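You operate a simulated robot arm through the tools that you are given. There is no shell and no other tool.

You run a simulated robot arm. Do the job below in one go: nothing can be reset, and whatever is moved stays where it is left.

TASK
Put things in order on the top of the long bench. At the end: the black guide block stands on top of the white green-tab card; the purple wheel stands where the teal scouring pad stood; the blue balloon ring stands where the purple wheel stood; the white size block from the top of the long bench stands where the blue balloon ring stood; the teal scouring pad stands where the black guide block stood; whatever was shut is shut again. Leave all else as you found it, and nothing knocked over.

It is judged by the outcome, as a careful person would: the job done as asked, and still so three seconds after it is handed in. It fails if anything else is knocked over, pushed out of place, dropped, spilled or broken.

THE ROBOT
A 7-joint arm with a two-finger gripper, fixed in place. Base frame: the origin is on the floor under the middle of its stand, x ahead of it, y to its left, z up; the work surface is at about z = 860. Units: mm, degrees, N and s.
With the tool pointing down near the work surface it reaches from about 340 to 720 mm from the base axis. Its first joint turns from -66.0 to 66.0 degrees. Payload 2.45 kg.
The tool frame sits at the grasp point between the pads (the TCP): z along the fingers, y along the line on which they close. The tips reach 26 mm beyond it. The gripper opens to 96 mm; its body begins 69 mm behind the TCP.
Orientation is that of the tool frame in the base frame, as a unit quaternion [x, y, z, w]. With the fingers straight down and closing along the base's y, the tool's x points along the base's -x, its y along +y and its z along -z.

THE INTERFACE
- The arm moves only by the tool move_arm. Its arguments are lists of equal length, an entry for each row: "grip": the finger opening in cm, from 0 to 9.6; "slide": the shift along the tool's x, y, z in units of 500 mm (1.0 is 500 mm), a list of three; "dr": the turn, a rotation vector about the tool's x, y, z in units of 120 degrees (1.0 is 120 degrees), a list of three. In form: {"grip": [grip, ...], "slide": [[tx, ty, tz], ...], "dr": [[rx, ry, rz], ...]}. A call has 1 to 20 rows; each row is the pose to reach, as a shift and turn from the pose commanded when the call began, along the tool's axes at that moment. A call with a number of a shift or a turn outside -1 to 1 is refused whole. Each row takes 0.2 s and may step no farther than 50 mm and 8.6 degrees from the row before; otherwise, or with a gripper value out of range, the whole call is refused. Where a pose cannot be reached the arm comes as near as it can. A force on the tool above 40 N (or 10 N above the force at the start of the call, whichever is more), or a blocked arm, ends the call early, and 0.2 s more pass. The fingers move at their own pace (about 50 mm/s each) and stop on an object; they squeeze with about 23 N. The grip force told is the motor's: it shows also when the fingers shut on nothing. Time passes only in rows, and 0.2 s behind the last, so rows that repeat a pose let the fingers close. The reply holds the time, the measured pose of the TCP, the force on the tool along the base axes, the opening and the grip force, in the units named above and with some noise, with the torque about the TCP (base axes, N m) and any sound that the robot's microphone picked up.
- Cameras (640 x 400 px; columns grow to the right, rows downward): "scene" is fixed at [177.4, -407.6, 1433.6]; the picture's right is [0.65, -0.76, 0.00], its down [-0.43, -0.38, -0.82] and it looks along [0.62, 0.54, -0.57] (base axes); focal length 309 px, centre (320, 200). "wrist" rides on the gripper at [82, 3, -98] in the tool frame; the picture's right is [-0.04, 1.00, 0.00], its down [-0.73, -0.03, -0.68] and it looks along [-0.68, -0.03, 0.73] (tool axes); focal length 256 px, centre (320, 200). There is no depth. A picture from a camera that has moved, and an enlarged one, comes with that camera's place and axes in the base frame and with its lens. The place of the scene camera against the robot may be out by one fixed shift of up to 18 mm in any direction.
- capture(camera): a new picture of that camera. No time passes.
- close_up(camera, box): a new picture of the part [left, top, right, bottom] of that camera's present view, enlarged. No time passes.
- close_job(): hands the job in; it is judged then, once.

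Places have to be worked out from the pictures, the camera data and where the tool is seen. Open the gripper and draw the arm clear of the work before you hand the job in, unless the task says otherwise.

The tools are called after "Emit:" by a JSON object that holds its "method" and its "body". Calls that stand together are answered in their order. move_arm: Moves the arm, as the interface text tells. Its arguments: {"type":"object","properties":{"grip":{"type":"array","items":{"type":"number"}},"slide":{"type":"array","items":{"type":"array","items":{"type":"number"}}},"dr":{"type":"array","items":{"type":"array","items":{"type":"number"}}}},"required":["grip","slide","dr"]} The other tools are called the same way: capture (camera) takes a picture; close_up (camera, box) takes an enlarged picture of a part of a camera's view; close_job () hands the job in.

At the start:

```text
time_s: 0.0
position: [347.5, 98.0, 1237.1]
ee_rot: [0.0, 1.0, 0.0, 0.0]
force: [-0.1, 0.5, 0.0]
torque: [-0.02, 0.01, 0.02]
opening: 96.0
gripper_force: 0.2
```

scene: 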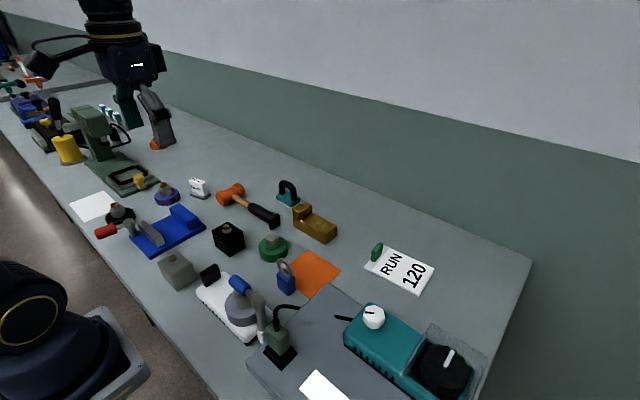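
wrist: 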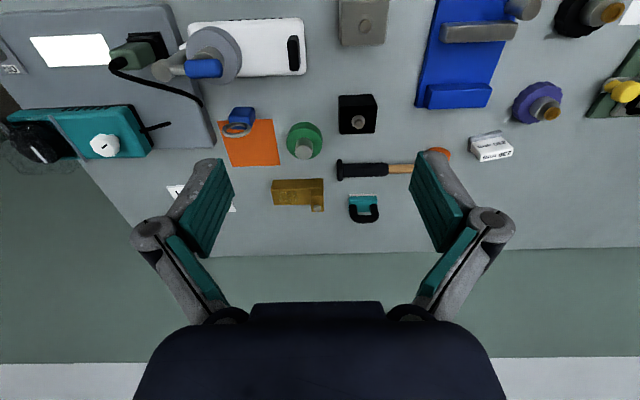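

I'll look closer at the scene before moving anything.

Emit:
{"method": "close_up", "body": {"camera": "scene", "box": [60, 150, 260, 275]}}

Emit:
{"method": "close_up", "body": {"camera": "scene", "box": [200, 160, 450, 316]}}

Emit:
{"method": "close_up", "body": {"camera": "wrist", "box": [160, 80, 400, 230]}}

Emit:
{"method": "close_up", "body": {"camera": "wrist", "box": [400, 0, 640, 150]}}

Emit:
{"method": "close_up", "body": {"camera": "scene", "box": [0, 40, 180, 200]}}

```text
3.20 times, centred on (160, 212) of scene
camera zoom: at [177.4, -407.6, 1433.6], right [0.65, -0.76, 0.0], down [-0.43, -0.38, -0.82], along [0.62, 0.54, -0.57], focal length 989 px, centre (832, 160)
```

zoom: 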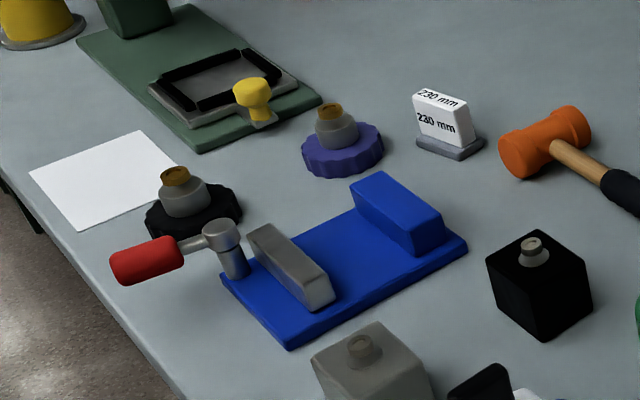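

```text
2.56 times, centred on (325, 238) of scene
camera zoom: at [177.4, -407.6, 1433.6], right [0.65, -0.76, 0.0], down [-0.43, -0.38, -0.82], along [0.62, 0.54, -0.57], focal length 791 px, centre (307, 103)
```

zoom: 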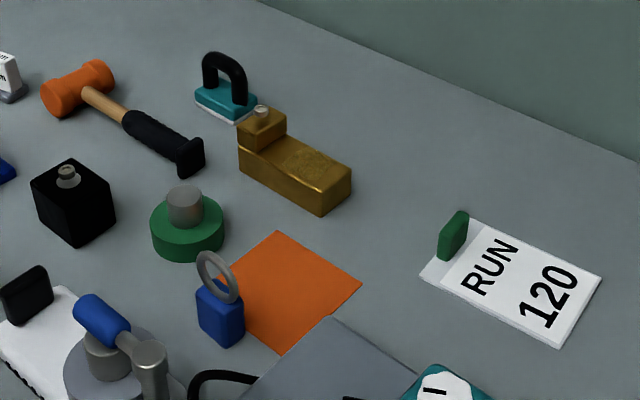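

```text
2.67 times, centred on (280, 155) of wrist
camera zoom: at [266.2, 102.5, 1334.6], right [0.04, 1.0, 0.0], down [0.73, -0.03, 0.68], along [0.68, -0.03, -0.73], focal length 683 px, centre (427, 320)
```

zoom: 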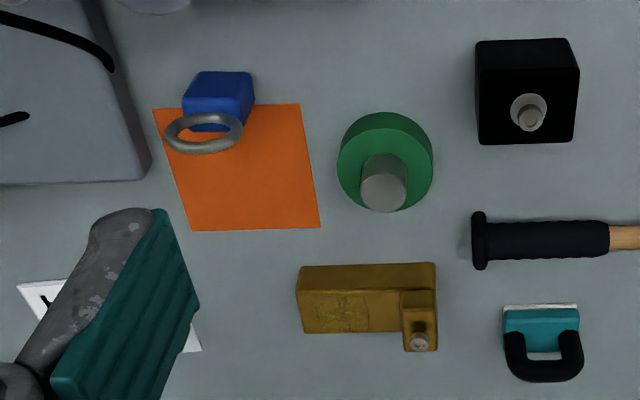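

```text
2.67 times, centred on (520, 75) of wrist
camera zoom: at [266.2, 102.5, 1334.6], right [0.04, 1.0, 0.0], down [0.73, -0.03, 0.68], along [0.68, -0.03, -0.73], focal length 683 px, centre (-213, 533)
```

zoom: 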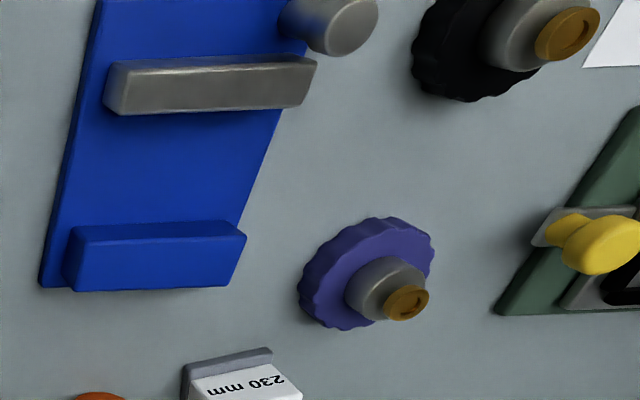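

```text
2.50 times, centred on (90, 120) of scene
camera zoom: at [177.4, -407.6, 1433.6], right [0.65, -0.76, 0.0], down [-0.43, -0.38, -0.82], along [0.62, 0.54, -0.57], focal length 772 px, centre (895, 400)
```

zoom: 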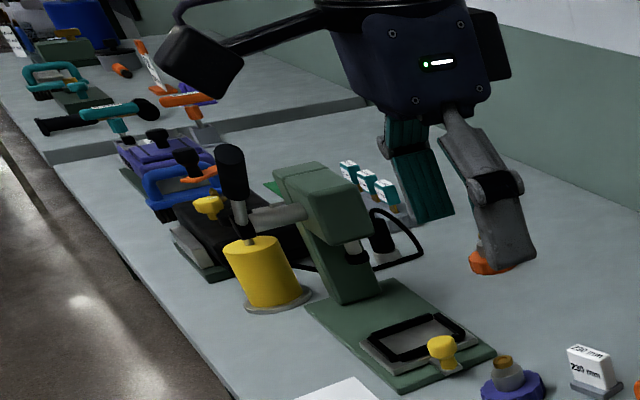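

The black cube with a knob appears to be the guide block. The blue body with a grey ring is the balloon ring, and the teal pad with its handle lies near the back. I'll lower the arm a little toward the middle so the wrist camera gets a finer view.

Emit:
{"method": "move_arm", "body": {"grip": [9.6, 9.6, 9.6, 9.6, 9.6], "slide": [[0, 0, 0.09], [0, 0, 0.18], [0, 0, 0.26], [0, 0, 0.34], [0, 0, 0.34]], "dr": [[0, 0, 0], [0, 0, 0], [0, 0, 0], [0, 0, 0], [0, 0, 0]]}}

```text
time_s: 1.2
position: [346.6, 96.6, 1067.0]
ee_rot: [0.0, 1.0, 0.001, 0.001]
force: [0.3, -0.5, 0.2]
torque: [0.03, -0.01, 0.02]
opening: 95.9
gripper_force: 0.0
```

The move went as commanded, so I'll take the wrist view and some enlargements from here.

Emit:
{"method": "capture", "body": {"camera": "wrist"}}

Emit:
{"method": "close_up", "body": {"camera": "wrist", "box": [300, 60, 460, 160]}}

Emit:
{"method": "close_up", "body": {"camera": "wrist", "box": [140, 60, 300, 160]}}

```text
taken
camera wrist: at [266.0, 100.7, 1164.4], right [0.04, 1.0, 0.0], down [0.73, -0.03, 0.68], along [0.68, -0.03, -0.73], focal length 256 px, centre (320, 200)
```

wrist: 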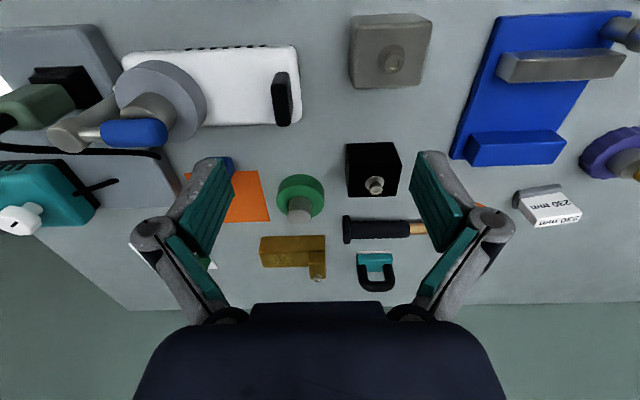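

```text
4.00 times, centred on (380, 110) of wrist
camera zoom: at [266.0, 100.7, 1164.4], right [0.04, 1.0, 0.0], down [0.73, -0.03, 0.68], along [0.68, -0.03, -0.73], focal length 1024 px, centre (80, 560)
```

zoom: 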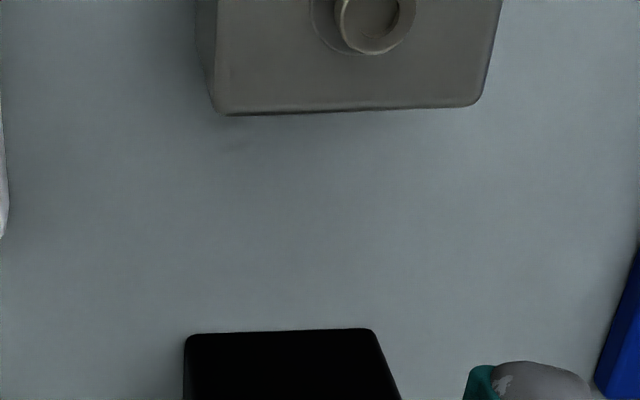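

```text
4.00 times, centred on (220, 110) of wrist
camera zoom: at [266.0, 100.7, 1164.4], right [0.04, 1.0, 0.0], down [0.73, -0.03, 0.68], along [0.68, -0.03, -0.73], focal length 1024 px, centre (720, 560)
```

zoom: 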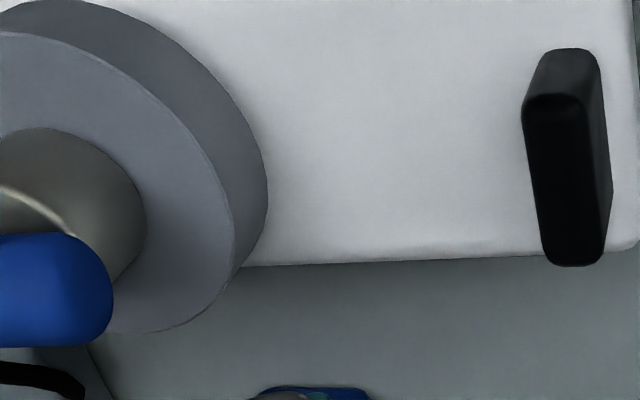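

Next I'll enlarge the guide block, the teal pad and the size block.

Emit:
{"method": "close_up", "body": {"camera": "wrist", "box": [320, 130, 448, 210]}}

Emit:
{"method": "close_up", "body": {"camera": "wrist", "box": [320, 230, 432, 300]}}

Emit:
{"method": "close_up", "body": {"camera": "wrist", "box": [480, 130, 640, 230]}}

Emit:
{"method": "close_up", "body": {"camera": "scene", "box": [256, 170, 352, 230]}}

```text
5.00 times, centred on (384, 170) of wrist
camera zoom: at [266.0, 100.7, 1164.4], right [0.04, 1.0, 0.0], down [0.73, -0.03, 0.68], along [0.68, -0.03, -0.73], focal length 1280 px, centre (0, 350)
```

zoom: 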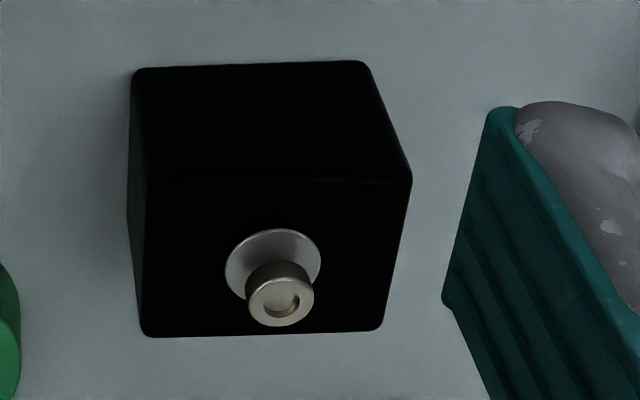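

```text
5.71 times, centred on (376, 265) of wrist
camera zoom: at [266.0, 100.7, 1164.4], right [0.04, 1.0, 0.0], down [0.73, -0.03, 0.68], along [0.68, -0.03, -0.73], focal length 1463 px, centre (0, -171)
```

zoom: 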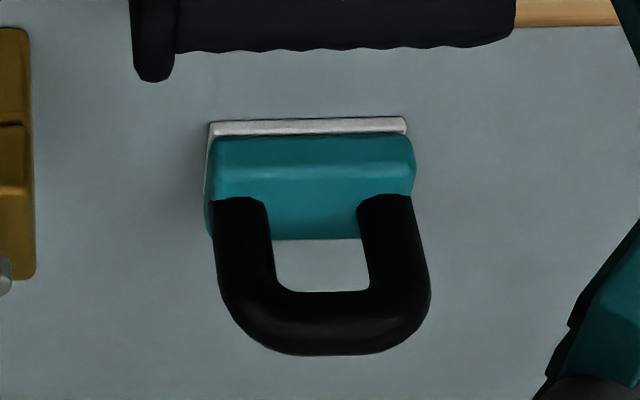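

```text
4.00 times, centred on (560, 180) of wrist
camera zoom: at [266.0, 100.7, 1164.4], right [0.04, 1.0, 0.0], down [0.73, -0.03, 0.68], along [0.68, -0.03, -0.73], focal length 1024 px, centre (-640, 280)
```

zoom: 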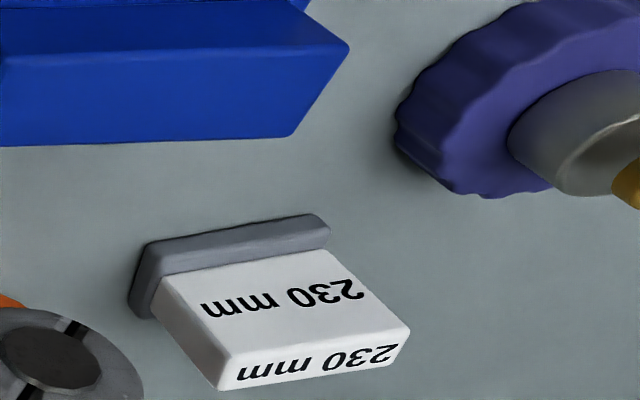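

```text
6.67 times, centred on (304, 200) of scene
camera zoom: at [177.4, -407.6, 1433.6], right [0.65, -0.76, 0.0], down [-0.43, -0.38, -0.82], along [0.62, 0.54, -0.57], focal length 2060 px, centre (427, 200)
```

zoom: 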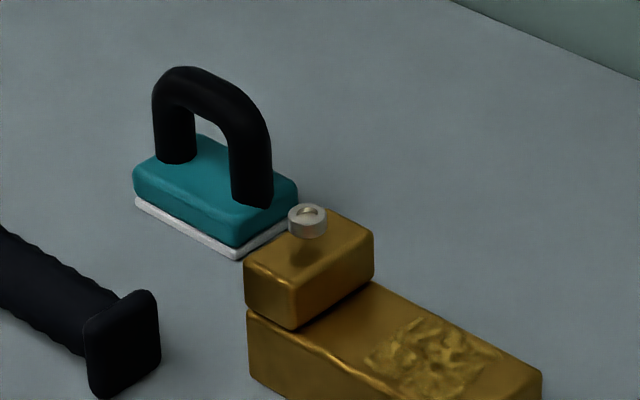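

The guide block spans about x 448–497, y 129–191 and is roughly 53 mm tall. The pad is centred near (712, 190). Now I'll shift toward negative y to see the card and the blue ring.

Emit:
{"method": "move_arm", "body": {"grip": [9.6, 9.6, 9.6, 9.6, 9.6, 9.6], "slide": [[-0.01, -0.09, 0], [-0.02, -0.18, 0], [-0.03, -0.27, 0], [-0.04, -0.36, 0], [-0.05, -0.44, 0], [-0.05, -0.44, 0]], "dr": [[0, 0, 0], [0, 0, 0], [0, 0, 0], [0, 0, 0], [0, 0, 0], [0, 0, 0]]}}

Emit:
{"method": "capture", "body": {"camera": "wrist"}}

Emit:
{"method": "capture", "body": {"camera": "scene"}}

```text
time_s: 2.6
position: [373.8, -122.0, 1069.0]
ee_rot: [0.0, 1.0, 0.0, 0.0]
force: [0.5, 0.3, -0.7]
torque: [0.0, 0.01, -0.04]
opening: 96.0
gripper_force: 0.0
```

```text
taken
camera wrist: at [291.5, -118.6, 1166.9], right [0.04, 1.0, 0.0], down [0.73, -0.03, 0.68], along [0.68, -0.03, -0.73], focal length 256 px, centre (320, 200)
```

wrist: 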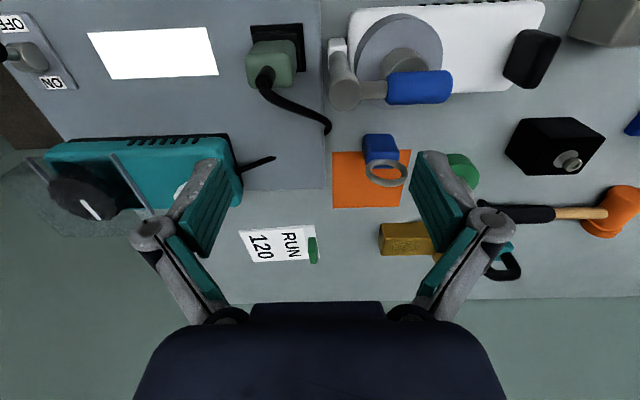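

```text
taken
```

scene: 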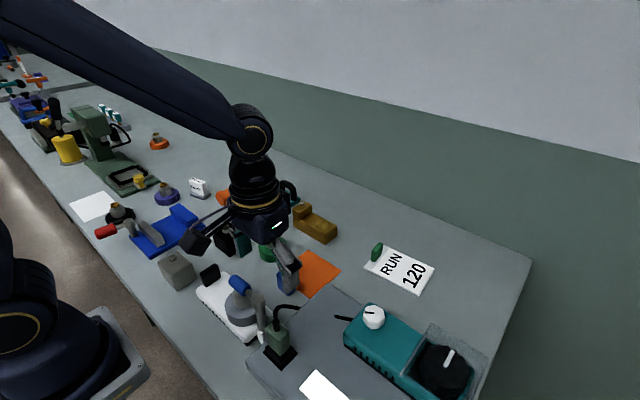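

The card and ring are now visible, so I'll enlarge them along with the device next to the card.

Emit:
{"method": "close_up", "body": {"camera": "wrist", "box": [220, 210, 348, 290]}}

Emit:
{"method": "close_up", "body": {"camera": "wrist", "box": [320, 120, 448, 200]}}

Emit:
{"method": "close_up", "body": {"camera": "wrist", "box": [20, 100, 260, 250]}}

Emit:
{"method": "close_up", "body": {"camera": "scene", "box": [300, 230, 540, 380]}}

```text
5.00 times, centred on (284, 250) of wrist
camera zoom: at [291.5, -118.6, 1166.9], right [0.04, 1.0, 0.0], down [0.73, -0.03, 0.68], along [0.68, -0.03, -0.73], focal length 1280 px, centre (500, -50)
```

zoom: 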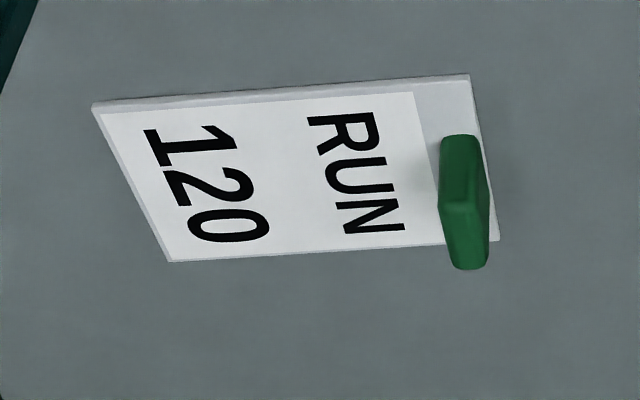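

```text
5.00 times, centred on (384, 160) of wrist
camera zoom: at [291.5, -118.6, 1166.9], right [0.04, 1.0, 0.0], down [0.73, -0.03, 0.68], along [0.68, -0.03, -0.73], focal length 1280 px, centre (0, 400)
```

zoom: 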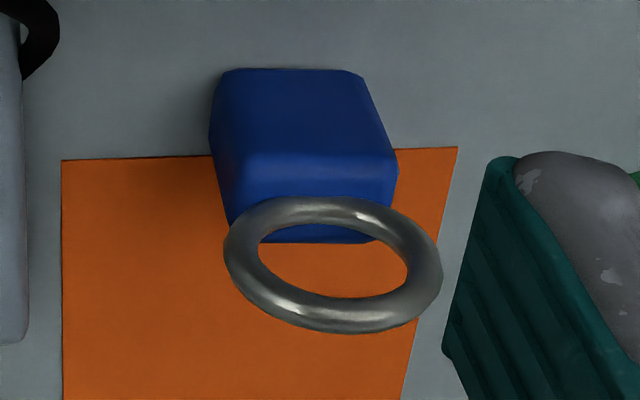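

```text
2.67 times, centred on (140, 175) of wrist
camera zoom: at [291.5, -118.6, 1166.9], right [0.04, 1.0, 0.0], down [0.73, -0.03, 0.68], along [0.68, -0.03, -0.73], focal length 683 px, centre (800, 267)
```

zoom: 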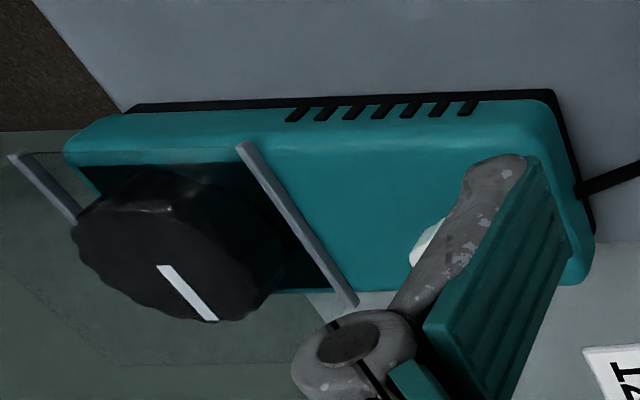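

```text
2.67 times, centred on (420, 305) of scene
camera zoom: at [177.4, -407.6, 1433.6], right [0.65, -0.76, 0.0], down [-0.43, -0.38, -0.82], along [0.62, 0.54, -0.57], focal length 824 px, centre (53, -80)
```

zoom: 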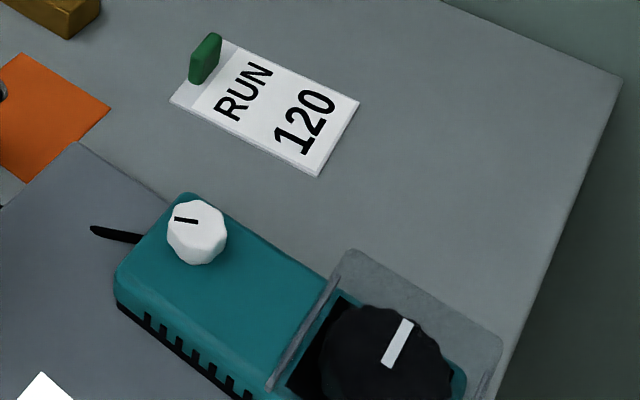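

The card is centred near (696, -211), turned about 4°, with its tab at the y ≈ -150 end. I'll test the reach over it with the tool pitched 15° outward, staying well above everything.

Emit:
{"method": "move_arm", "body": {"grip": [9.6, 9.6, 9.6, 9.6, 9.6, 9.6, 9.6, 9.6, 9.6], "slide": [[-0.0779, -0.0265, 0.0268], [-0.1558, -0.053, 0.0536], [-0.2336, -0.0795, 0.0803], [-0.3115, -0.106, 0.1071], [-0.3894, -0.1325, 0.1339], [-0.4673, -0.159, 0.1607], [-0.5451, -0.1855, 0.1874], [-0.623, -0.212, 0.2142], [-0.623, -0.212, 0.2142]], "dr": [[0, -0.0156, 0], [0, -0.0312, 0], [0, -0.0469, 0], [0, -0.0625, 0], [0, -0.0781, 0], [0, -0.0937, 0], [0, -0.1094, 0], [0, -0.125, 0], [0, -0.125, 0]]}}

Emit:
{"method": "capture", "body": {"camera": "wrist"}}

Emit:
{"method": "capture", "body": {"camera": "scene"}}

```text
time_s: 4.6
position: [682.9, -229.3, 959.5]
ee_rot: [0.0, 0.991, -0.001, 0.131]
force: [0.5, -0.2, -0.2]
torque: [0.03, 0.02, -0.01]
opening: 95.9
gripper_force: 0.0
```

```text
taken
camera wrist: at [579.0, -224.7, 1033.3], right [0.04, 1.0, 0.01], down [0.53, -0.03, 0.85], along [0.85, -0.03, -0.53], focal length 256 px, centre (320, 200)
```

wrist: 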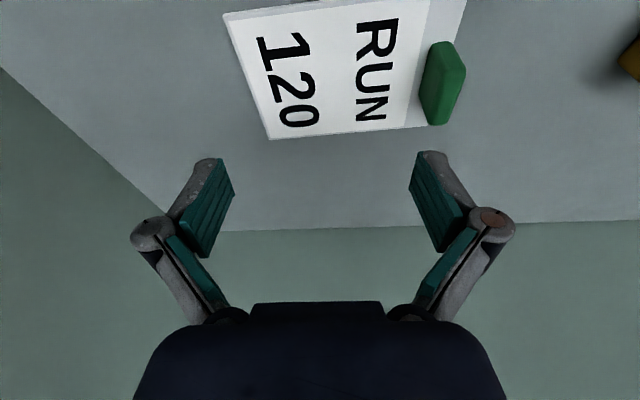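

```text
taken
```

scene: 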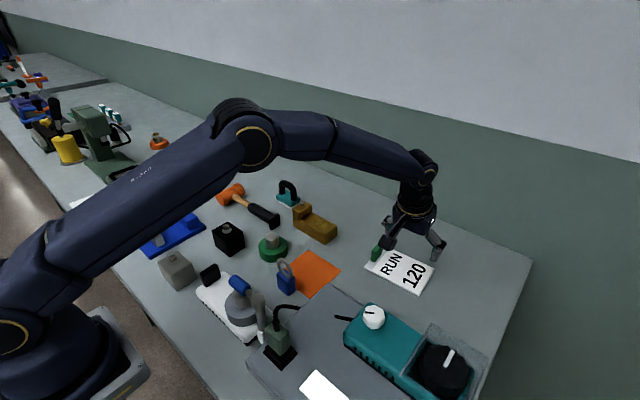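

The 15° pitch reaches the card (measured 683, -229). I'll go up, over to the guide block, and stop at a hover above it at z = 1000.

Emit:
{"method": "move_arm", "body": {"grip": [9.6, 9.6, 9.6, 9.6, 9.6, 9.6, 9.6, 9.6, 9.6, 9.6, 9.6, 9.6, 9.6, 9.6], "slide": [[-0.0259, 0, -0.0966], [-0.0518, 0, -0.1932], [-0.0064, 0.0862, -0.2053], [0.039, 0.1724, -0.2175], [0.0845, 0.2587, -0.2297], [0.1298, 0.3449, -0.2418], [0.1752, 0.4311, -0.254], [0.2206, 0.5173, -0.2662], [0.266, 0.6035, -0.2783], [0.3114, 0.6898, -0.2905], [0.3568, 0.776, -0.3027], [0.3724, 0.776, -0.2447], [0.3879, 0.776, -0.1868], [0.3879, 0.776, -0.1868]], "dr": [[0, 0, 0], [0, 0, 0], [0, 0, 0], [0, 0, 0], [0, 0, 0], [0, 0, 0], [0, 0, 0], [0, 0, 0], [0, 0, 0], [0, 0, 0], [0, 0, 0], [0, 0, 0], [0, 0, 0], [0, 0, 0]]}}

Emit:
{"method": "capture", "body": {"camera": "wrist"}}

Emit:
{"method": "capture", "body": {"camera": "scene"}}

```text
time_s: 7.6
position: [470.7, 158.2, 1002.8]
ee_rot: [0.0, 0.991, 0.001, 0.131]
force: [0.0, 0.4, 0.2]
torque: [0.01, 0.01, 0.02]
opening: 95.8
gripper_force: 0.1
```

```text
taken
camera wrist: at [367.1, 162.9, 1074.8], right [0.04, 1.0, 0.01], down [0.53, -0.03, 0.85], along [0.85, -0.03, -0.53], focal length 256 px, centre (320, 200)
```

wrist: 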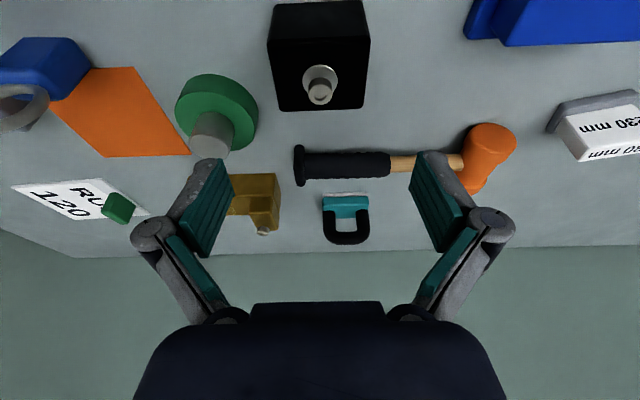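

```text
taken
```

scene: 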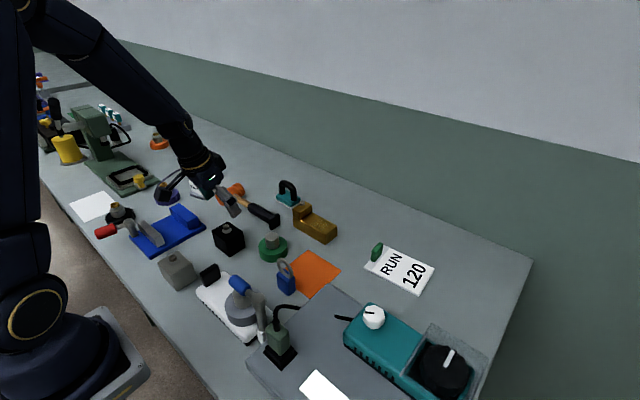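

The guide block's centre checks out at about (472, 160.5). I'll descend around it to z = 894, then close.

Emit:
{"method": "move_arm", "body": {"grip": [8.8, 8.8, 8.8, 8.8], "slide": [[0.0188, 0.001, 0.068], [0.0374, 0.001, 0.1364], [0.0558, 0.001, 0.2045], [0.0558, 0.001, 0.2045]], "dr": [[0, 0, 0], [0, 0, 0], [0, 0, 0], [0, 0, 0]]}}

Emit:
{"method": "capture", "body": {"camera": "wrist"}}

Emit:
{"method": "close_up", "body": {"camera": "scene", "box": [150, 150, 310, 270]}}

```text
time_s: 8.6
position: [470.3, 159.1, 894.1]
ee_rot: [0.0, 0.991, 0.0, 0.13]
force: [-0.4, -0.1, 0.1]
torque: [0.01, 0.03, 0.0]
opening: 88.2
gripper_force: 0.0
```

```text
taken
camera wrist: at [366.9, 162.4, 966.4], right [0.04, 1.0, 0.01], down [0.53, -0.03, 0.85], along [0.85, -0.03, -0.53], focal length 256 px, centre (320, 200)
```

wrist: 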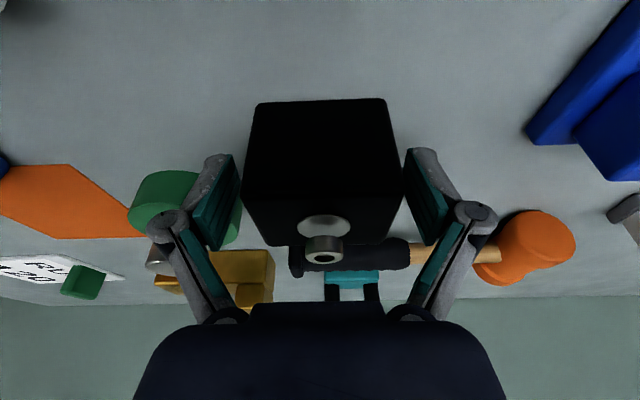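

```text
3.33 times, centred on (230, 210) of scene
camera zoom: at [177.4, -407.6, 1433.6], right [0.65, -0.76, 0.0], down [-0.43, -0.38, -0.82], along [0.62, 0.54, -0.57], focal length 1030 px, centre (620, 167)
```

zoom: 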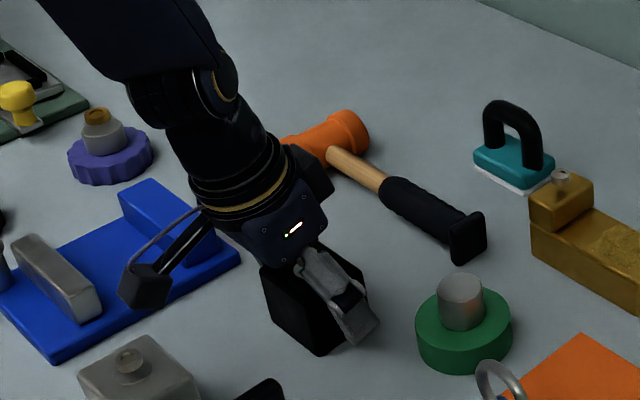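

The fingers straddle the block with room on both sides, so I'll close now.

Emit:
{"method": "move_arm", "body": {"grip": [7.5, 6.5, 5.5, 5.0, 5.0, 5.0], "slide": [[0, 0, 0], [0, 0, 0], [0, 0, 0], [0, 0, 0], [0, 0, 0], [0, 0, 0]], "dr": [[0, 0, 0], [0, 0, 0], [0, 0, 0], [0, 0, 0], [0, 0, 0], [0, 0, 0]]}}

```text
time_s: 10.0
position: [470.6, 158.1, 893.5]
ee_rot: [0.0, 0.991, 0.0, 0.131]
force: [-0.3, 1.5, 2.6]
torque: [0.07, -0.04, 0.01]
opening: 63.9
gripper_force: 22.8
```

The grip holds at 63.9 mm with 22.8 N. I'll lift straight up by 50 mm and check.

Emit:
{"method": "move_arm", "body": {"grip": [5.0, 5.0, 5.0, 5.0], "slide": [[-0.0078, 0, -0.029], [-0.0155, 0, -0.058], [-0.0259, 0, -0.0966], [-0.0259, 0, -0.0966]], "dr": [[0, 0, 0], [0, 0, 0], [0, 0, 0], [0, 0, 0]]}}

Emit:
{"method": "capture", "body": {"camera": "wrist"}}

Emit:
{"method": "capture", "body": {"camera": "scene"}}

```text
time_s: 11.0
position: [471.8, 160.0, 944.9]
ee_rot: [0.001, 0.991, 0.0, 0.131]
force: [-0.2, -0.5, -2.7]
torque: [0.01, 0.01, -0.02]
opening: 63.7
gripper_force: 23.0
```

```text
taken
camera wrist: at [367.4, 163.6, 1017.3], right [0.04, 1.0, 0.01], down [0.53, -0.03, 0.85], along [0.85, -0.03, -0.53], focal length 256 px, centre (320, 200)
```

wrist: 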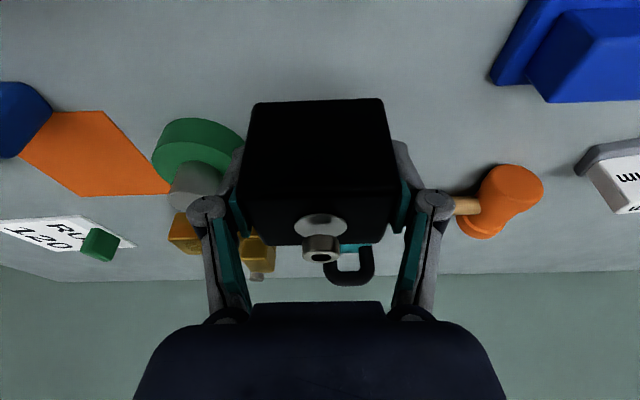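

```text
taken
```

scene: 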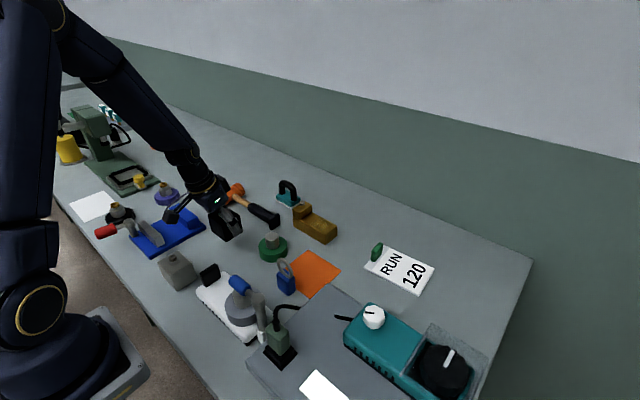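

The block is lifted and level, about 0.28 kg. I'll carry it over the bench to hover above the card at (688, -226).

Emit:
{"method": "move_arm", "body": {"grip": [5.0, 5.0, 5.0, 5.0, 5.0, 5.0, 5.0, 5.0, 5.0, 5.0, 5.0, 5.0, 5.0, 5.0], "slide": [[-0.0207, 0, -0.0773], [-0.0393, 0, -0.1468], [-0.0857, -0.0859, -0.1344], [-0.1321, -0.1718, -0.122], [-0.1784, -0.2577, -0.1096], [-0.2248, -0.3435, -0.0971], [-0.2711, -0.4294, -0.0847], [-0.3175, -0.5153, -0.0723], [-0.3639, -0.6012, -0.0599], [-0.4102, -0.6871, -0.0474], [-0.4566, -0.773, -0.035], [-0.4359, -0.773, 0.0423], [-0.4152, -0.773, 0.1195], [-0.4152, -0.773, 0.1195]], "dr": [[0, 0, 0], [0, 0, 0], [0, 0, 0], [0, 0, 0], [0, 0, 0], [0, 0, 0], [0, 0, 0], [0, 0, 0], [0, 0, 0], [0, 0, 0], [0, 0, 0], [0, 0, 0], [0, 0, 0], [0, 0, 0]]}}

Emit:
{"method": "capture", "body": {"camera": "wrist"}}

Emit:
{"method": "close_up", "body": {"camera": "scene", "box": [310, 160, 510, 320]}}

```text
time_s: 14.0
position: [689.0, -226.5, 941.4]
ee_rot: [0.0, 0.991, 0.0, 0.13]
force: [-0.4, -0.3, -2.8]
torque: [-0.03, -0.01, 0.01]
opening: 63.7
gripper_force: 23.0
```

```text
taken
camera wrist: at [584.9, -222.7, 1013.8], right [0.04, 1.0, 0.01], down [0.53, -0.03, 0.85], along [0.85, -0.03, -0.53], focal length 256 px, centre (320, 200)
```

wrist: 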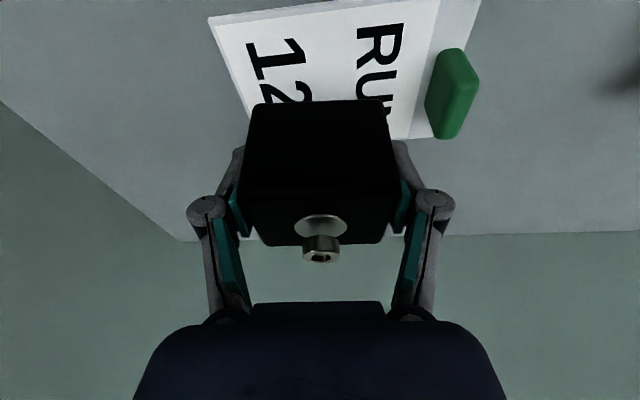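

```text
2.50 times, centred on (410, 240) of scene
camera zoom: at [177.4, -407.6, 1433.5], right [0.65, -0.76, 0.0], down [-0.43, -0.38, -0.82], along [0.62, 0.54, -0.57], focal length 772 px, centre (95, 100)
```

zoom: 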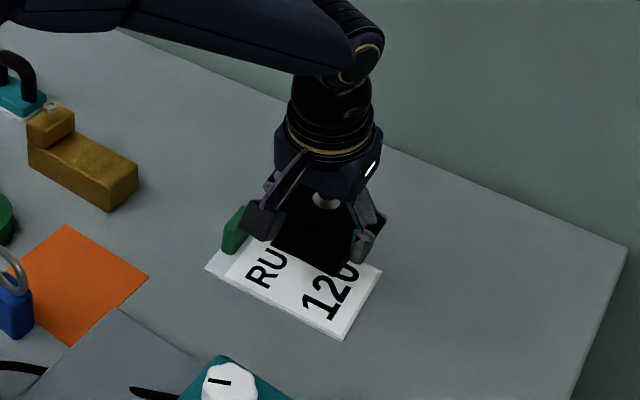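

The block hovers over the free part of the card, clear of the tab and the teal device. I'll lower it slowly to z ≈ 899.

Emit:
{"method": "move_arm", "body": {"grip": [5.0, 5.0, 5.0, 5.0, 5.0], "slide": [[0.0078, 0, 0.029], [0.0155, 0, 0.058], [0.0197, 0, 0.0734], [0.0212, 0, 0.0792], [0.0212, 0, 0.0792]], "dr": [[0, 0, 0], [0, 0, 0], [0, 0, 0], [0, 0, 0], [0, 0, 0]]}}

Emit:
{"method": "close_up", "body": {"camera": "scene", "box": [350, 210, 460, 310]}}

Emit:
{"method": "capture", "body": {"camera": "wrist"}}

```text
time_s: 15.2
position: [688.8, -226.6, 898.7]
ee_rot: [0.001, 0.992, 0.0, 0.13]
force: [-0.4, -0.3, -3.3]
torque: [0.01, 0.0, 0.04]
opening: 63.6
gripper_force: 23.1
```

```text
4.00 times, centred on (405, 260) of scene
camera zoom: at [177.4, -407.6, 1433.5], right [0.65, -0.76, 0.0], down [-0.43, -0.38, -0.82], along [0.62, 0.54, -0.57], focal length 1236 px, centre (-20, -40)
```

zoom: 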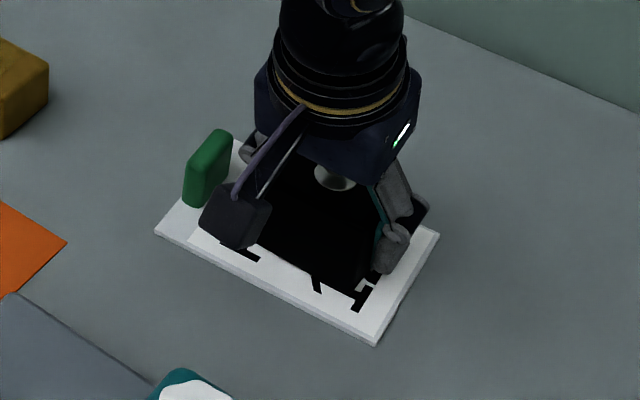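

```text
taken
camera wrist: at [584.3, -222.2, 972.1], right [0.04, 1.0, 0.01], down [0.53, -0.03, 0.85], along [0.85, -0.03, -0.53], focal length 256 px, centre (320, 200)
```

wrist: 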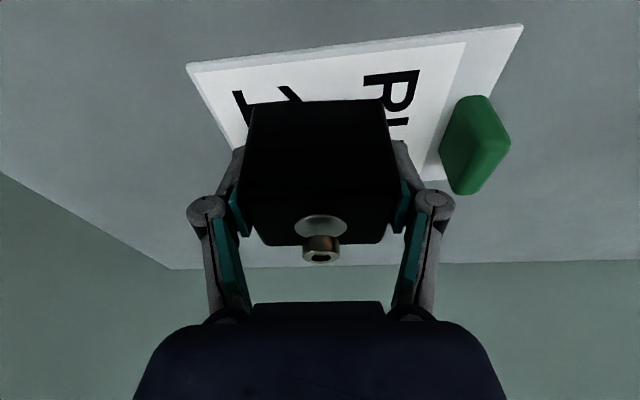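

The force still shows the full weight, so the block isn't touching yet. I'll lower a further 1.5 mm.

Emit:
{"method": "move_arm", "body": {"grip": [5.0, 5.0, 5.0], "slide": [[0.0004, 0, 0.0014], [0.0008, 0, 0.0029], [0.0008, 0, 0.0029]], "dr": [[0, 0, 0], [0, 0, 0], [0, 0, 0]]}}

```text
time_s: 16.0
position: [687.6, -226.4, 898.3]
ee_rot: [0.0, 0.991, 0.0, 0.131]
force: [0.5, -0.4, -3.0]
torque: [0.01, 0.02, -0.02]
opening: 63.9
gripper_force: 22.7
```

Still no contact, so another millimetre or so.

Emit:
{"method": "move_arm", "body": {"grip": [5.0, 5.0, 5.0], "slide": [[0.0003, 0, 0.001], [0.0006, 0, 0.0023], [0.0006, 0, 0.0023]], "dr": [[0, 0, 0], [0, 0, 0], [0, 0, 0]]}}

```text
time_s: 16.8
position: [688.7, -226.4, 897.8]
ee_rot: [0.0, 0.991, 0.0, 0.131]
force: [-2.8, 0.8, 9.8]
torque: [0.27, 0.16, 0.05]
opening: 63.7
gripper_force: 23.2
```

Contact: the force reversed to +9.8 N. I'll open the fingers by about 8 mm per side to release.

Emit:
{"method": "move_arm", "body": {"grip": [6.6, 7.0, 7.4, 7.8, 7.8], "slide": [[0, 0, 0], [0, 0, 0], [0, 0, 0], [0, 0, 0], [0, 0, 0]], "dr": [[0, 0, 0], [0, 0, 0], [0, 0, 0], [0, 0, 0], [0, 0, 0]]}}

Emit:
{"method": "capture", "body": {"camera": "wrist"}}

Emit:
{"method": "close_up", "body": {"camera": "scene", "box": [350, 210, 460, 310]}}

```text
time_s: 18.0
position: [688.0, -225.5, 896.8]
ee_rot: [0.0, 0.991, 0.001, 0.131]
force: [-0.5, -0.1, 0.2]
torque: [0.0, 0.0, 0.01]
opening: 78.2
gripper_force: 0.0
```

```text
taken
camera wrist: at [583.8, -221.4, 969.6], right [0.04, 1.0, 0.01], down [0.53, -0.03, 0.85], along [0.85, -0.03, -0.53], focal length 256 px, centre (320, 200)
```

wrist: 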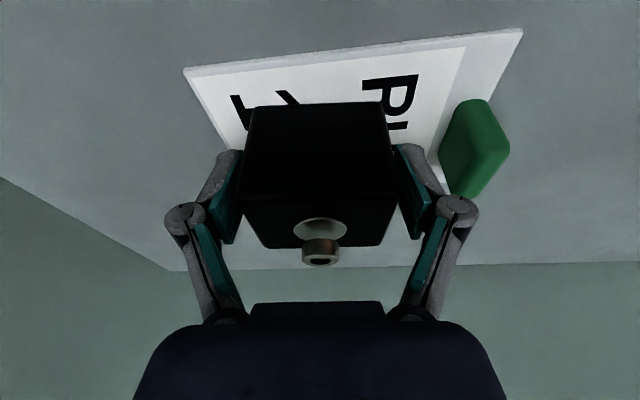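

```text
4.00 times, centred on (405, 260) of scene
camera zoom: at [177.4, -407.6, 1433.6], right [0.65, -0.76, 0.0], down [-0.43, -0.38, -0.82], along [0.62, 0.54, -0.57], focal length 1236 px, centre (-20, -40)
```

zoom: 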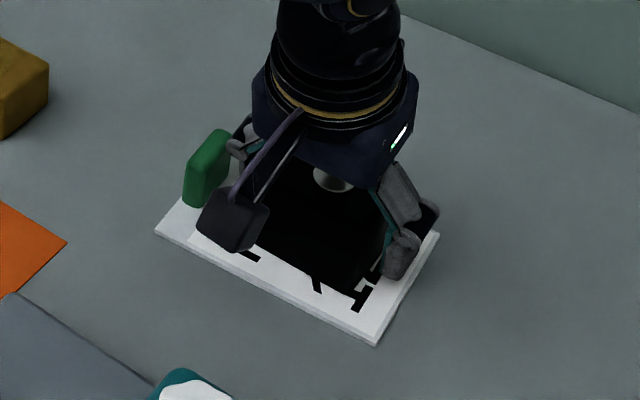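

The block is released and standing on the card. I'll rise straight up, then move over toward the teal pad to look at it closely.

Emit:
{"method": "move_arm", "body": {"grip": [7.8, 7.8, 7.8, 9.0, 9.6, 9.6, 9.6, 9.6, 9.6, 9.6, 9.6, 9.6, 9.6], "slide": [[-0.0207, 0, -0.0773], [-0.0414, 0, -0.1545], [-0.059, 0, -0.2202], [-0.0487, 0.0924, -0.223], [-0.0384, 0.1849, -0.2257], [-0.0281, 0.2773, -0.2285], [-0.0178, 0.3698, -0.2312], [-0.0075, 0.4622, -0.234], [0.0028, 0.5547, -0.2368], [0.0131, 0.6471, -0.2395], [0.0234, 0.7396, -0.2423], [0.0337, 0.832, -0.245], [0.0337, 0.832, -0.245]], "dr": [[0, 0, 0], [0, 0, 0], [0, 0, 0], [0, 0, 0], [0, 0, 0], [0, 0, 0], [0, 0, 0], [0, 0, 0], [0, 0, 0], [0, 0, 0], [0, 0, 0], [0, 0, 0], [0, 0, 0]]}}

Emit:
{"method": "capture", "body": {"camera": "wrist"}}

Emit:
{"method": "close_up", "body": {"camera": "wrist", "box": [240, 70, 400, 170]}}

Emit:
{"method": "close_up", "body": {"camera": "scene", "box": [340, 210, 460, 310]}}

```text
time_s: 20.8
position: [636.0, 190.9, 1011.6]
ee_rot: [0.0, 0.992, 0.0, 0.13]
force: [-0.6, -1.0, -0.1]
torque: [-0.02, 0.0, 0.02]
opening: 96.3
gripper_force: 0.0
```

```text
taken
camera wrist: at [532.7, 194.8, 1084.5], right [0.04, 1.0, 0.01], down [0.53, -0.03, 0.85], along [0.85, -0.03, -0.53], focal length 256 px, centre (320, 200)
```

wrist: 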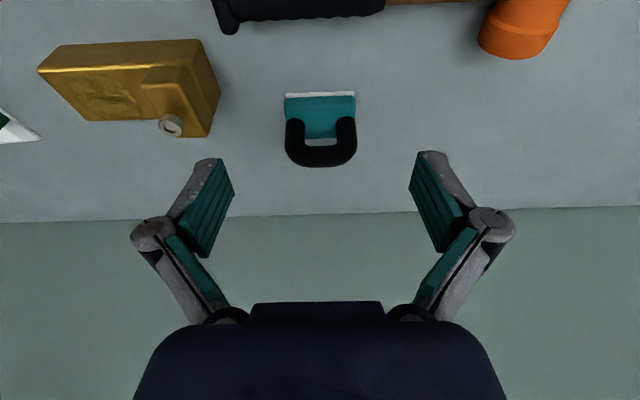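

```text
4.00 times, centred on (320, 120) of wrist
camera zoom: at [532.7, 194.8, 1084.5], right [0.04, 1.0, 0.01], down [0.53, -0.03, 0.85], along [0.85, -0.03, -0.53], focal length 1024 px, centre (320, 520)
```

zoom: 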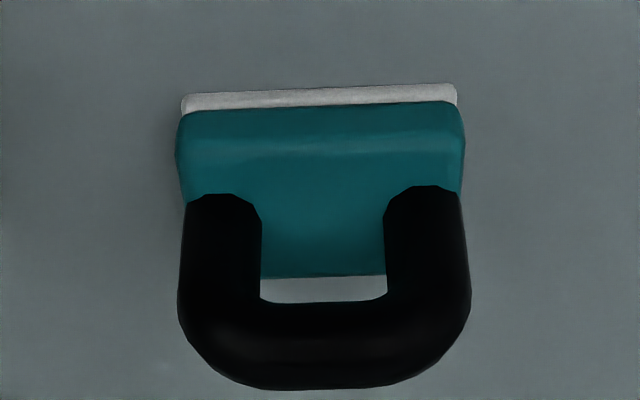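

```text
4.00 times, centred on (400, 260) of scene
camera zoom: at [177.4, -407.6, 1433.6], right [0.65, -0.76, 0.0], down [-0.43, -0.38, -0.82], along [0.62, 0.54, -0.57], focal length 1236 px, centre (0, -40)
```

zoom: 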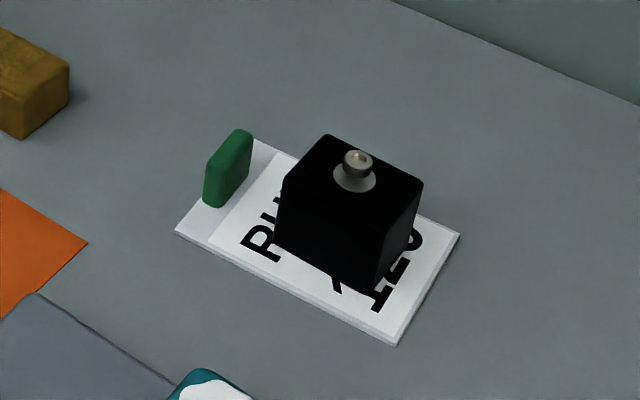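

The guide block stands squarely on the card. The pad is centred at about (712.5, 190.4) with its handle about 68–70 mm wide. I'll move over it and partway down, then check alignment and reach.

Emit:
{"method": "move_arm", "body": {"grip": [9.6, 9.6, 9.6, 9.6, 9.6], "slide": [[-0.067, 0.0004, 0.0283], [-0.1338, 0.0008, 0.0607], [-0.1168, 0.0008, 0.1245], [-0.0987, 0.0008, 0.1921], [-0.0987, 0.0008, 0.1921]], "dr": [[0, 0, 0], [0, 0, 0], [0, 0, 0], [0, 0, 0], [0, 0, 0]]}}

Emit:
{"method": "capture", "body": {"camera": "wrist"}}

Emit:
{"method": "close_up", "body": {"camera": "scene", "box": [220, 130, 380, 250]}}

```text
time_s: 22.0
position: [712.2, 191.3, 931.2]
ee_rot: [0.0, 0.992, 0.0, 0.13]
force: [-0.1, 0.5, 0.3]
torque: [0.02, -0.01, -0.01]
opening: 96.0
gripper_force: 0.1
```

```text
taken
camera wrist: at [608.6, 195.0, 1004.5], right [0.04, 1.0, 0.01], down [0.53, -0.03, 0.85], along [0.85, -0.03, -0.53], focal length 256 px, centre (320, 200)
```

wrist: 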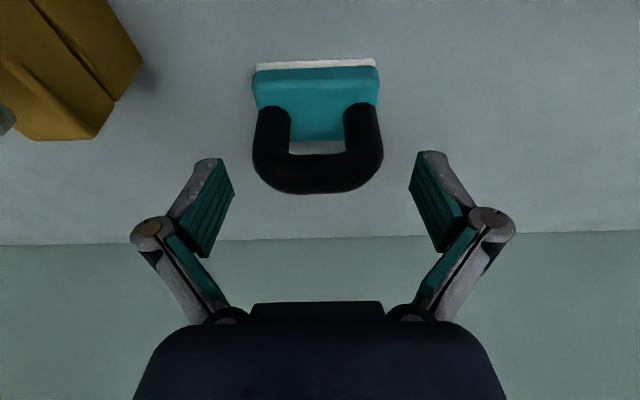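

```text
3.33 times, centred on (300, 190) of scene
camera zoom: at [177.4, -407.6, 1433.6], right [0.65, -0.76, 0.0], down [-0.43, -0.38, -0.82], along [0.62, 0.54, -0.57], focal length 1030 px, centre (387, 233)
```

zoom: 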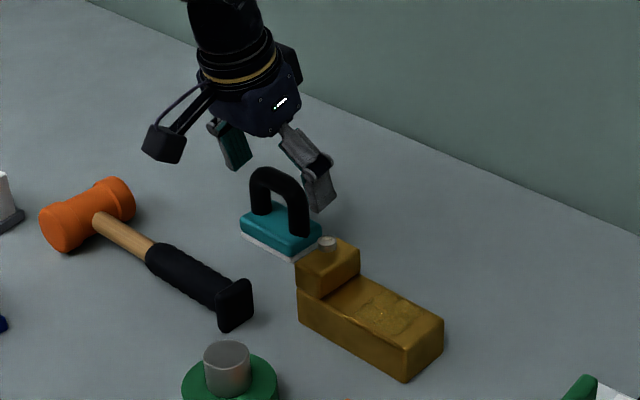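

The alignment is good: the pad is centred at y ≈ 191 and the fingers clear the brass piece. I'll descend to z = 898 and close on the handle legs.

Emit:
{"method": "move_arm", "body": {"grip": [9.6, 9.6, 9.6, 9.0, 8.0, 7.0, 6.0, 5.5, 5.5, 5.5], "slide": [[0.006, 0.0006, 0.021], [0.012, 0.0008, 0.042], [0.0177, 0.0008, 0.0621], [0.0177, 0.0008, 0.0621], [0.0177, 0.0008, 0.0621], [0.0177, 0.0008, 0.0621], [0.0177, 0.0008, 0.0621], [0.0177, 0.0008, 0.0621], [0.0177, 0.0008, 0.0621], [0.0177, 0.0008, 0.0621]], "dr": [[0, 0, 0], [0, 0, 0], [0, 0, 0], [0, 0, 0], [0, 0, 0], [0, 0, 0], [0, 0, 0], [0, 0, 0], [0, 0, 0], [0, 0, 0]]}}

Emit:
{"method": "capture", "body": {"camera": "wrist"}}

Emit:
{"method": "close_up", "body": {"camera": "scene", "box": [240, 140, 360, 230]}}

```text
time_s: 24.2
position: [712.7, 191.0, 898.0]
ee_rot: [0.0, 0.992, 0.001, 0.13]
force: [0.4, -1.1, 1.0]
torque: [-0.18, -0.04, 0.01]
opening: 69.7
gripper_force: 22.9
```

```text
taken
camera wrist: at [607.6, 194.7, 971.5], right [0.04, 1.0, 0.01], down [0.53, -0.03, 0.85], along [0.85, -0.03, -0.53], focal length 256 px, centre (320, 200)
```

wrist: 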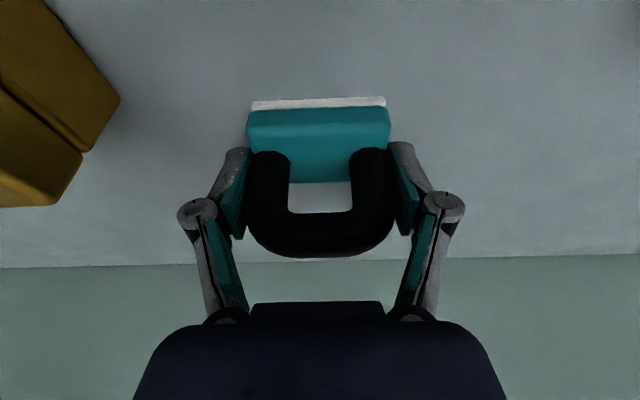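

```text
4.44 times, centred on (300, 185) of scene
camera zoom: at [177.3, -407.6, 1433.5], right [0.65, -0.76, 0.0], down [-0.43, -0.38, -0.82], along [0.62, 0.54, -0.57], focal length 1373 px, centre (409, 267)
```

zoom: 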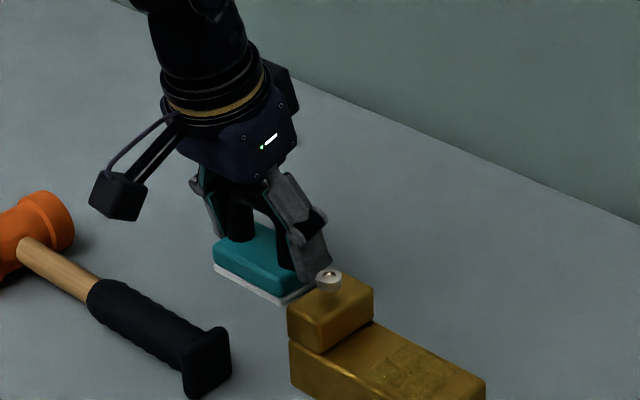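

The handle is gripped at 69.7 mm with 22.9 N. I'll lift and check that it hangs level.

Emit:
{"method": "move_arm", "body": {"grip": [5.5, 5.5, 5.5, 5.5], "slide": [[-0.0078, 0, -0.029], [-0.0155, 0, -0.058], [-0.0311, 0, -0.1159], [-0.0311, 0, -0.1159]], "dr": [[0, 0, 0], [0, 0, 0], [0, 0, 0], [0, 0, 0]]}}

Emit:
{"method": "capture", "body": {"camera": "wrist"}}

Emit:
{"method": "close_up", "body": {"camera": "scene", "box": [240, 110, 380, 230]}}

```text
time_s: 25.2
position: [710.1, 191.8, 960.2]
ee_rot: [-0.001, 0.991, 0.0, 0.131]
force: [0.0, -0.8, -2.5]
torque: [-0.02, 0.03, 0.0]
opening: 69.9
gripper_force: 22.9
```

```text
taken
camera wrist: at [606.8, 195.3, 1032.1], right [0.04, 1.0, 0.01], down [0.53, -0.03, 0.85], along [0.85, -0.03, -0.53], focal length 256 px, centre (320, 200)
```

wrist: 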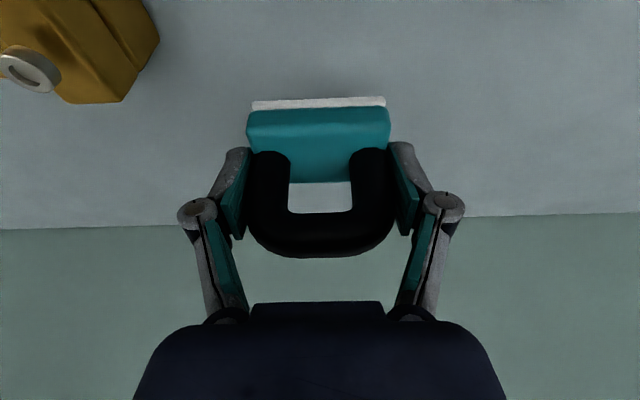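

```text
3.33 times, centred on (310, 170) of scene
camera zoom: at [177.4, -407.6, 1433.6], right [0.65, -0.76, 0.0], down [-0.43, -0.38, -0.82], along [0.62, 0.54, -0.57], focal length 1030 px, centre (353, 300)
```

zoom: 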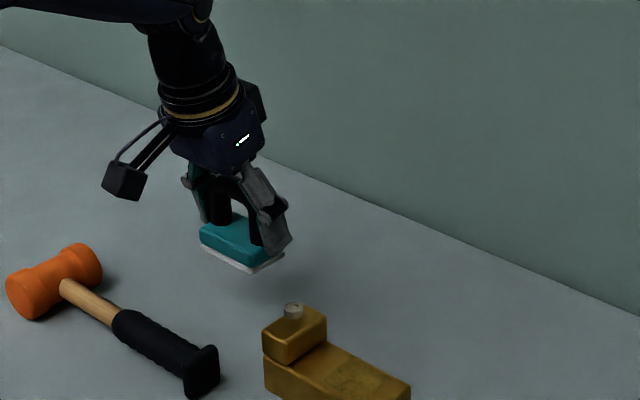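

The pad hangs firm and level. I'll carry it to the guide block's old place (472.5, 160.3) and hover.

Emit:
{"method": "move_arm", "body": {"grip": [5.5, 5.5, 5.5, 5.5, 5.5, 5.5, 5.5, 5.5], "slide": [[0.0693, -0.0102, -0.0496], [0.1387, -0.0203, -0.0993], [0.2158, -0.0305, -0.1199], [0.2929, -0.0407, -0.1406], [0.37, -0.0508, -0.1613], [0.4471, -0.061, -0.1819], [0.4704, -0.061, -0.095], [0.4704, -0.061, -0.095]], "dr": [[0, 0, 0], [0, 0, 0], [0, 0, 0], [0, 0, 0], [0, 0, 0], [0, 0, 0], [0, 0, 0], [0, 0, 0]]}}

Emit:
{"method": "capture", "body": {"camera": "wrist"}}

Emit:
{"method": "close_up", "body": {"camera": "scene", "box": [150, 150, 310, 290]}}

```text
time_s: 27.0
position: [472.1, 160.4, 942.7]
ee_rot: [-0.001, 0.991, 0.001, 0.131]
force: [0.8, -1.2, -3.2]
torque: [0.0, -0.03, -0.01]
opening: 69.7
gripper_force: 23.1
```

```text
taken
camera wrist: at [367.4, 164.1, 1015.7], right [0.04, 1.0, 0.01], down [0.53, -0.03, 0.85], along [0.85, -0.03, -0.53], focal length 256 px, centre (320, 200)
```

wrist: 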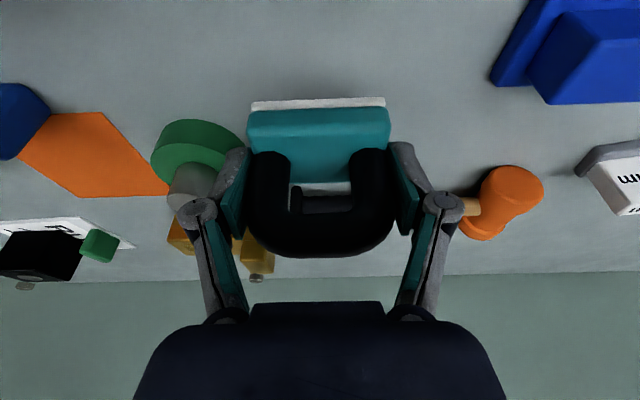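

```text
2.86 times, centred on (230, 220) of scene
camera zoom: at [177.4, -407.6, 1433.6], right [0.65, -0.76, 0.0], down [-0.43, -0.38, -0.82], along [0.62, 0.54, -0.57], focal length 883 px, centre (577, 143)
```

zoom: 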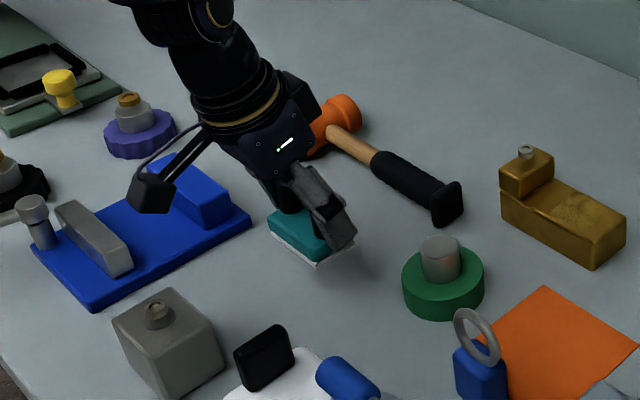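

The hover is over the right spot and clear of its neighbours. I'll lower to just above contact.

Emit:
{"method": "move_arm", "body": {"grip": [5.5, 5.5, 5.5, 5.5, 5.5], "slide": [[0.0104, 0, 0.0386], [0.0181, 0, 0.0676], [0.0217, 0, 0.0811], [0.0228, 0, 0.085], [0.0228, 0, 0.085]], "dr": [[0, 0, 0], [0, 0, 0], [0, 0, 0], [0, 0, 0], [0, 0, 0]]}}

```text
time_s: 28.2
position: [471.8, 159.9, 900.3]
ee_rot: [0.001, 0.991, 0.001, 0.131]
force: [-0.7, 0.2, -2.4]
torque: [0.01, -0.01, 0.03]
opening: 69.9
gripper_force: 24.0
```

No contact yet at 899. I'll go down another 1.3 mm.

Emit:
{"method": "move_arm", "body": {"grip": [5.5, 5.5, 5.5], "slide": [[0.0004, 0, 0.0014], [0.0007, 0, 0.0026], [0.0007, 0, 0.0026]], "dr": [[0, 0, 0], [0, 0, 0], [0, 0, 0]]}}

```text
time_s: 29.0
position: [472.0, 162.4, 899.5]
ee_rot: [-0.001, 0.992, 0.0, 0.13]
force: [-3.9, -1.4, 10.6]
torque: [-0.06, 0.25, -0.01]
opening: 69.8
gripper_force: 22.8
```

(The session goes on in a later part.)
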